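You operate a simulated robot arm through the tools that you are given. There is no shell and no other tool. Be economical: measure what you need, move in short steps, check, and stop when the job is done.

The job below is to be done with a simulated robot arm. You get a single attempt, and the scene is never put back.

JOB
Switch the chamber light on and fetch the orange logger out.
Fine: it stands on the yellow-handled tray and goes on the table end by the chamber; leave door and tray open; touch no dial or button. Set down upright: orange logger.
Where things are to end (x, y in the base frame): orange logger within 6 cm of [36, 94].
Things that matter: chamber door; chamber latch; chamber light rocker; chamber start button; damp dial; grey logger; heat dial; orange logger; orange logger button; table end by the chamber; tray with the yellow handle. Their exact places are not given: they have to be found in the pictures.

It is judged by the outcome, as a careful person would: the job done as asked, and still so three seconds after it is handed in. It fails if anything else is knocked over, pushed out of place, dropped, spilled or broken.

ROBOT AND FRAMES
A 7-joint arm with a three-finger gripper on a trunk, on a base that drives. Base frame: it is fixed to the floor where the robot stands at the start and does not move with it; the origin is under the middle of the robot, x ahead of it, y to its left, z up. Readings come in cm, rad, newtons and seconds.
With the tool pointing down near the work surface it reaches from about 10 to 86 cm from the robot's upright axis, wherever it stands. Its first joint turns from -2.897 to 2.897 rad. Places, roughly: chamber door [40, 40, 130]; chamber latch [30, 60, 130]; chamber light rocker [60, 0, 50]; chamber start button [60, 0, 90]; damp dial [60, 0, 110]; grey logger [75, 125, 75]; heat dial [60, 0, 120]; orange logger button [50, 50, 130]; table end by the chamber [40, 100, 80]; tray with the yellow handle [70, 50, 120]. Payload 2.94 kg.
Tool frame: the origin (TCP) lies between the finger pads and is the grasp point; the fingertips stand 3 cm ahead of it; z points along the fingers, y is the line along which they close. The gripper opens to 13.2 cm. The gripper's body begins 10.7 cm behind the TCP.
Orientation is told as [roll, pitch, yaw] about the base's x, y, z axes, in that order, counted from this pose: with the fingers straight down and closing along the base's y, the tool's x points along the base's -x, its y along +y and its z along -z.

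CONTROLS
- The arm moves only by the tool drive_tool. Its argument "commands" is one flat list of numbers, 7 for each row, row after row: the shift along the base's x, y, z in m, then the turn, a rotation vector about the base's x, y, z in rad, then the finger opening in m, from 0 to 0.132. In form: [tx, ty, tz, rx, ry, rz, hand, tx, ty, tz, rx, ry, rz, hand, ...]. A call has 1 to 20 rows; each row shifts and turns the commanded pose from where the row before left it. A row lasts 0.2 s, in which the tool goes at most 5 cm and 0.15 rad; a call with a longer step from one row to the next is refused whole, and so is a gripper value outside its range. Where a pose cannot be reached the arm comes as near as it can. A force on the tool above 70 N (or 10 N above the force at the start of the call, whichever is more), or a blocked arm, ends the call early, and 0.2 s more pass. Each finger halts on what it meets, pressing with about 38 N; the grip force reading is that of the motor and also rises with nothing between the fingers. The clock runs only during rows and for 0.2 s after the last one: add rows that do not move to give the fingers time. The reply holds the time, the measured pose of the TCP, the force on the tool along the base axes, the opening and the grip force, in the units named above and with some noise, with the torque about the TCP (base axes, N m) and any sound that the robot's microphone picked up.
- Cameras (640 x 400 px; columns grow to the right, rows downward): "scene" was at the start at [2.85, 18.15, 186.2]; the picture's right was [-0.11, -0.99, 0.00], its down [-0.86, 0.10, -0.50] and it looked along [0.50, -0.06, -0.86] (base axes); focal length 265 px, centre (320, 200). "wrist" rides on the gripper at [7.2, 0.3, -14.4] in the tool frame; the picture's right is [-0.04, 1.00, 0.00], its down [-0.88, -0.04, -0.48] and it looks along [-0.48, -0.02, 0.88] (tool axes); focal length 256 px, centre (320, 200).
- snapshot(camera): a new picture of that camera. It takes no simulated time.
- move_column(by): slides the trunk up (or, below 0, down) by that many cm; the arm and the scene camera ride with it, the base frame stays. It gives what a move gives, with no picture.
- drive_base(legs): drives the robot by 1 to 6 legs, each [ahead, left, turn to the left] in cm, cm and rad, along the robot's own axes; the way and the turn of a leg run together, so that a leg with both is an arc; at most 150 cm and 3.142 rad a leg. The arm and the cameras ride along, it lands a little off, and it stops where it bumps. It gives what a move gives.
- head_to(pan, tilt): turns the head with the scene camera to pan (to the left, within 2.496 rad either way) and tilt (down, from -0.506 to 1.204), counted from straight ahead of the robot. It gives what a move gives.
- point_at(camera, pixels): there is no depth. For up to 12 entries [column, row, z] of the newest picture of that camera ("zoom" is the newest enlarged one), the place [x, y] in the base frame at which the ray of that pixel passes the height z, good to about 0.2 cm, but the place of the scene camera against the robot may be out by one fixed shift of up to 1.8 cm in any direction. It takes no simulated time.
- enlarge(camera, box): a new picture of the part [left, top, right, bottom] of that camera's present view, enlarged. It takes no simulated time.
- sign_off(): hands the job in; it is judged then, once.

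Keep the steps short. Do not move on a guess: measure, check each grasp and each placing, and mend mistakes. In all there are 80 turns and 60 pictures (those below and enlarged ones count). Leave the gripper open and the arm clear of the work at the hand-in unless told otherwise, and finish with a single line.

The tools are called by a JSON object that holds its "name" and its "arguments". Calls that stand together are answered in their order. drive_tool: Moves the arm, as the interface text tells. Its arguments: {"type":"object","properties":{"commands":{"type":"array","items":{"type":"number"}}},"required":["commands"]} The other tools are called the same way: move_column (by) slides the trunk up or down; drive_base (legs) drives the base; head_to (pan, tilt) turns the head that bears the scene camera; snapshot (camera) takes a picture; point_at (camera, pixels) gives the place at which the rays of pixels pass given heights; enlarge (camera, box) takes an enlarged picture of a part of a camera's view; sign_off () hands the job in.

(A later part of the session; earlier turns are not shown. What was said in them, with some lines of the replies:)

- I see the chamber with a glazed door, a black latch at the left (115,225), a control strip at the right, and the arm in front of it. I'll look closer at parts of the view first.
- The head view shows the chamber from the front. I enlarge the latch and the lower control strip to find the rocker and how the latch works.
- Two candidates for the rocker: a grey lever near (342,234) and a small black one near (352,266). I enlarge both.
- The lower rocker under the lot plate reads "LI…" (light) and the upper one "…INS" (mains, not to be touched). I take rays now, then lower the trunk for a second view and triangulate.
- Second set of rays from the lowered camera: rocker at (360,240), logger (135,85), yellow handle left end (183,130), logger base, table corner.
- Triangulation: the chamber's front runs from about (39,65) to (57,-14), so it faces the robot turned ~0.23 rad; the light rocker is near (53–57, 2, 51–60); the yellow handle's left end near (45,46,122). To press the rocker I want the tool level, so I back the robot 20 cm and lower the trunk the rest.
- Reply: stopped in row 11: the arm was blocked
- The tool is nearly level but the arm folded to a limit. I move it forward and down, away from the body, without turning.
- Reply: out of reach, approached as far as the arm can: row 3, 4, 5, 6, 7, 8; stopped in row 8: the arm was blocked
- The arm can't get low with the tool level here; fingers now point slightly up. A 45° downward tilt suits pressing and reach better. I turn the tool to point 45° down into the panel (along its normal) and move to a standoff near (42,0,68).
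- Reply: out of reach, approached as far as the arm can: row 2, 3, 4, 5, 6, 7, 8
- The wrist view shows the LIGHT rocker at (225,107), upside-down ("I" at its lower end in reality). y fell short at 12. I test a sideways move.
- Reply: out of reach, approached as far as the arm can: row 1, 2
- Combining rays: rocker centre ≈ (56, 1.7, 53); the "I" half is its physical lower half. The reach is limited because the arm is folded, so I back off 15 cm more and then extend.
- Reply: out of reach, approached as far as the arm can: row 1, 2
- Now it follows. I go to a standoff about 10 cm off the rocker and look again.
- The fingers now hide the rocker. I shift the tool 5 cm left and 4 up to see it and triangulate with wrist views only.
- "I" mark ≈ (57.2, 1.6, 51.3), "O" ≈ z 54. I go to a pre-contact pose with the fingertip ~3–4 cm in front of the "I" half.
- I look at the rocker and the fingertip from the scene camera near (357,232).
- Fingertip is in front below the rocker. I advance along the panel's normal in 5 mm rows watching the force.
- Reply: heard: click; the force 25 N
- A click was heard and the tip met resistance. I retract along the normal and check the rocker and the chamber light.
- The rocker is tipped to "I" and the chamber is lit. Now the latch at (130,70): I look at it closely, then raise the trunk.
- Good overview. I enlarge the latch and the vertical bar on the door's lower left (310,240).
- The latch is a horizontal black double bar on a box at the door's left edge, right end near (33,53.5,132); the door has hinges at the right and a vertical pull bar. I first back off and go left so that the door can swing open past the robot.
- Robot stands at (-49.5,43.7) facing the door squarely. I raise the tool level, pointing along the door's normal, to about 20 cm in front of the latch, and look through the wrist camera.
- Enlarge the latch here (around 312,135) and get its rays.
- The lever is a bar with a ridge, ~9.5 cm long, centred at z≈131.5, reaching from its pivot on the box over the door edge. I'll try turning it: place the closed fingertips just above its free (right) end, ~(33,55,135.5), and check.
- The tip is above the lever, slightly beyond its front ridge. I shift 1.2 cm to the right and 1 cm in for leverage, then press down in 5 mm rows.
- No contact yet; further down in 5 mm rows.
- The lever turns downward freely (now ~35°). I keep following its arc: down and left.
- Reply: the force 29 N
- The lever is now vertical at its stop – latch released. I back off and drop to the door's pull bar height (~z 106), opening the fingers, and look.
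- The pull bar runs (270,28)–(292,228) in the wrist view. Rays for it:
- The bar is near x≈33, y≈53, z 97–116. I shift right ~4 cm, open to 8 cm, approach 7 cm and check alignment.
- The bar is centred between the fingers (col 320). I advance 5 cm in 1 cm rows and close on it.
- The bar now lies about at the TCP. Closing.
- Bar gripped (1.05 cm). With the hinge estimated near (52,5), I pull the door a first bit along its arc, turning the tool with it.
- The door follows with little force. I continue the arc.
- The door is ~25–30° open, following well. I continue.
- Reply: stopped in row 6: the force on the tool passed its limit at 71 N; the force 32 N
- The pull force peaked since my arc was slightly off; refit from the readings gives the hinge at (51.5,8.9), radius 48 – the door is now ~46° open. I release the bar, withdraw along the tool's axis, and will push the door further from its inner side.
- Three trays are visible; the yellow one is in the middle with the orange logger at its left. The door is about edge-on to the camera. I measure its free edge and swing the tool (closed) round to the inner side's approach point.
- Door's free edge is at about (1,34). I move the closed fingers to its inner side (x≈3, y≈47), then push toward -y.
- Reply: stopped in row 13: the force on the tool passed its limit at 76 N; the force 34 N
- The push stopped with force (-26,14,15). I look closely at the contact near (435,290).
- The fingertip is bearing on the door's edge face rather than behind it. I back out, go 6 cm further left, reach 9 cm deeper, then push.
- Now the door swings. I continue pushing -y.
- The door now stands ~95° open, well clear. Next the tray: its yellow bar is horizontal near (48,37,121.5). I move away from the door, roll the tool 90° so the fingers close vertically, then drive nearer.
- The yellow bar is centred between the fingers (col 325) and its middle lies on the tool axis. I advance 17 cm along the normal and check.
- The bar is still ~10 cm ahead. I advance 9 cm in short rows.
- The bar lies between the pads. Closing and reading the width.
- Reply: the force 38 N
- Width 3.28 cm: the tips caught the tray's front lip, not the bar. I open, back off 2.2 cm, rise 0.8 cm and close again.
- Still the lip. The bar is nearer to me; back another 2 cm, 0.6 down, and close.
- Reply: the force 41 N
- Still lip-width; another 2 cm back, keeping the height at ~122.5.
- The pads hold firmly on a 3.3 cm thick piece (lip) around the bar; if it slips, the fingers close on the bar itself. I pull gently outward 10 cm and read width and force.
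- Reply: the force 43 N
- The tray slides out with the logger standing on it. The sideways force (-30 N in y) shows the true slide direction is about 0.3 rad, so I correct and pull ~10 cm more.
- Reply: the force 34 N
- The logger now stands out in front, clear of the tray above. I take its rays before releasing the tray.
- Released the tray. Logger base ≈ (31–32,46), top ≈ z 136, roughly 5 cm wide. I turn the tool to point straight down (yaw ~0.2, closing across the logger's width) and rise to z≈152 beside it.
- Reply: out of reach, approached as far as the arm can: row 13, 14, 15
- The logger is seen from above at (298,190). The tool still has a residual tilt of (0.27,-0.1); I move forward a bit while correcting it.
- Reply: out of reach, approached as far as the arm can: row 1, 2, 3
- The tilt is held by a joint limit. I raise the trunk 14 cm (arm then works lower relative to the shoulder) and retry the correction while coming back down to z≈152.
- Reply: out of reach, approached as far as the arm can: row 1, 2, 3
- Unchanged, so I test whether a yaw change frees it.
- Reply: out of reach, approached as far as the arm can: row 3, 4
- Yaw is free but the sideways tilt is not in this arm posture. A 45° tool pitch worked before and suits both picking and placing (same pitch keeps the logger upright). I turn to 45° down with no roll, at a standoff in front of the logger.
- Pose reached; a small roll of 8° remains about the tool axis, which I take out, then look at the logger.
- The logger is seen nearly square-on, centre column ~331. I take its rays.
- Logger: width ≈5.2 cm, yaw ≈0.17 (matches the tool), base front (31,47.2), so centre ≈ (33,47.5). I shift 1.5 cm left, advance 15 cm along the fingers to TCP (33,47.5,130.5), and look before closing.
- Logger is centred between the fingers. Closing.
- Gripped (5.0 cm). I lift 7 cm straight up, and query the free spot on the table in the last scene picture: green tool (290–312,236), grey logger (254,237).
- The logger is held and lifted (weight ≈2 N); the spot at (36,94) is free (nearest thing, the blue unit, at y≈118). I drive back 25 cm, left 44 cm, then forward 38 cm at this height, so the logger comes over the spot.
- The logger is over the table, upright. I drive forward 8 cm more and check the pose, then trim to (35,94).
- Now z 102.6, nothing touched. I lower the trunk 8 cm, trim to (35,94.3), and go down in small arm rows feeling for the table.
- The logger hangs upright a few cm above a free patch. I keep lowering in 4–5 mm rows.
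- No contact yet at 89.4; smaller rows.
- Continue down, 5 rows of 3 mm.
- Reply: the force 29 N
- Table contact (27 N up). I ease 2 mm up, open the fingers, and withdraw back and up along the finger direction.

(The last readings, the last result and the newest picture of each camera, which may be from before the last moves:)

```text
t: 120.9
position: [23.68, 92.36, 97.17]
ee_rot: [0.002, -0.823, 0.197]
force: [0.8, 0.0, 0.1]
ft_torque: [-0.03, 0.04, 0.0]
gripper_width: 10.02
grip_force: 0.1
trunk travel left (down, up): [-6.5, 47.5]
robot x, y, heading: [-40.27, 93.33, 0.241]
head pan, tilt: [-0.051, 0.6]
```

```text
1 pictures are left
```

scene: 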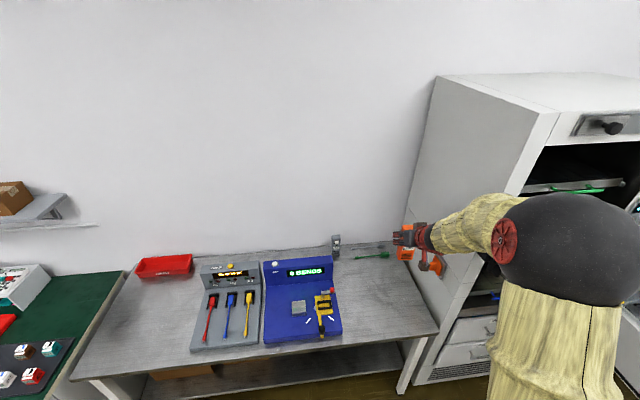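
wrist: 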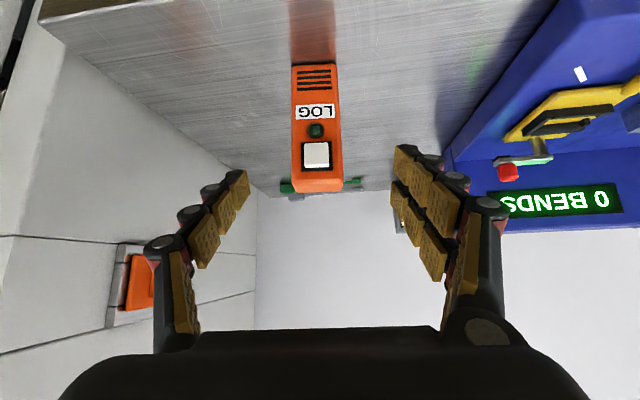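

The logger stands upright on the table. I check its place and drive back to leave the work clear.

{"name": "point_at", "arguments": {"camera": "wrist", "pixels": [[316, 66, 78], [316, 66, 80], [317, 190, 92]]}}

{"name": "drive_base", "arguments": {"legs": [[-25, 0, 0]]}}

{"name": "snapshot", "arguments": {"camera": "scene"}}

```text
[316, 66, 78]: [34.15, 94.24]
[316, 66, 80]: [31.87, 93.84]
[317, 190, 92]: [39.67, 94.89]
```

```text
t: 122.7
position: [-0.05, 86.76, 97.08]
ee_rot: [0.001, -0.824, 0.202]
force: [-0.6, 0.2, -0.2]
ft_torque: [0.02, -0.03, 0.05]
gripper_width: 10.03
grip_force: 0.1
trunk travel left (down, up): [-6.5, 47.5]
robot x, y, heading: [-64.29, 87.47, 0.246]
head pan, tilt: [-0.051, 0.6]
```

```text
0 pictures are left
```

scene: 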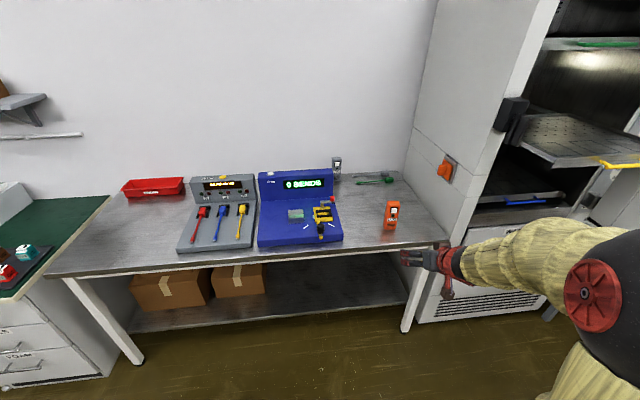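

The logger stands upright at about (35,94). The light is on, door and tray are still open, and the gripper is open and clear, so I hand in.

{"name": "sign_off", "arguments": {}}

```text
The job is handed in.
```

The chamber light is on, and the orange logger stands upright on the table end at about (35, 94), with the door and yellow tray left open and no dial or button touched.
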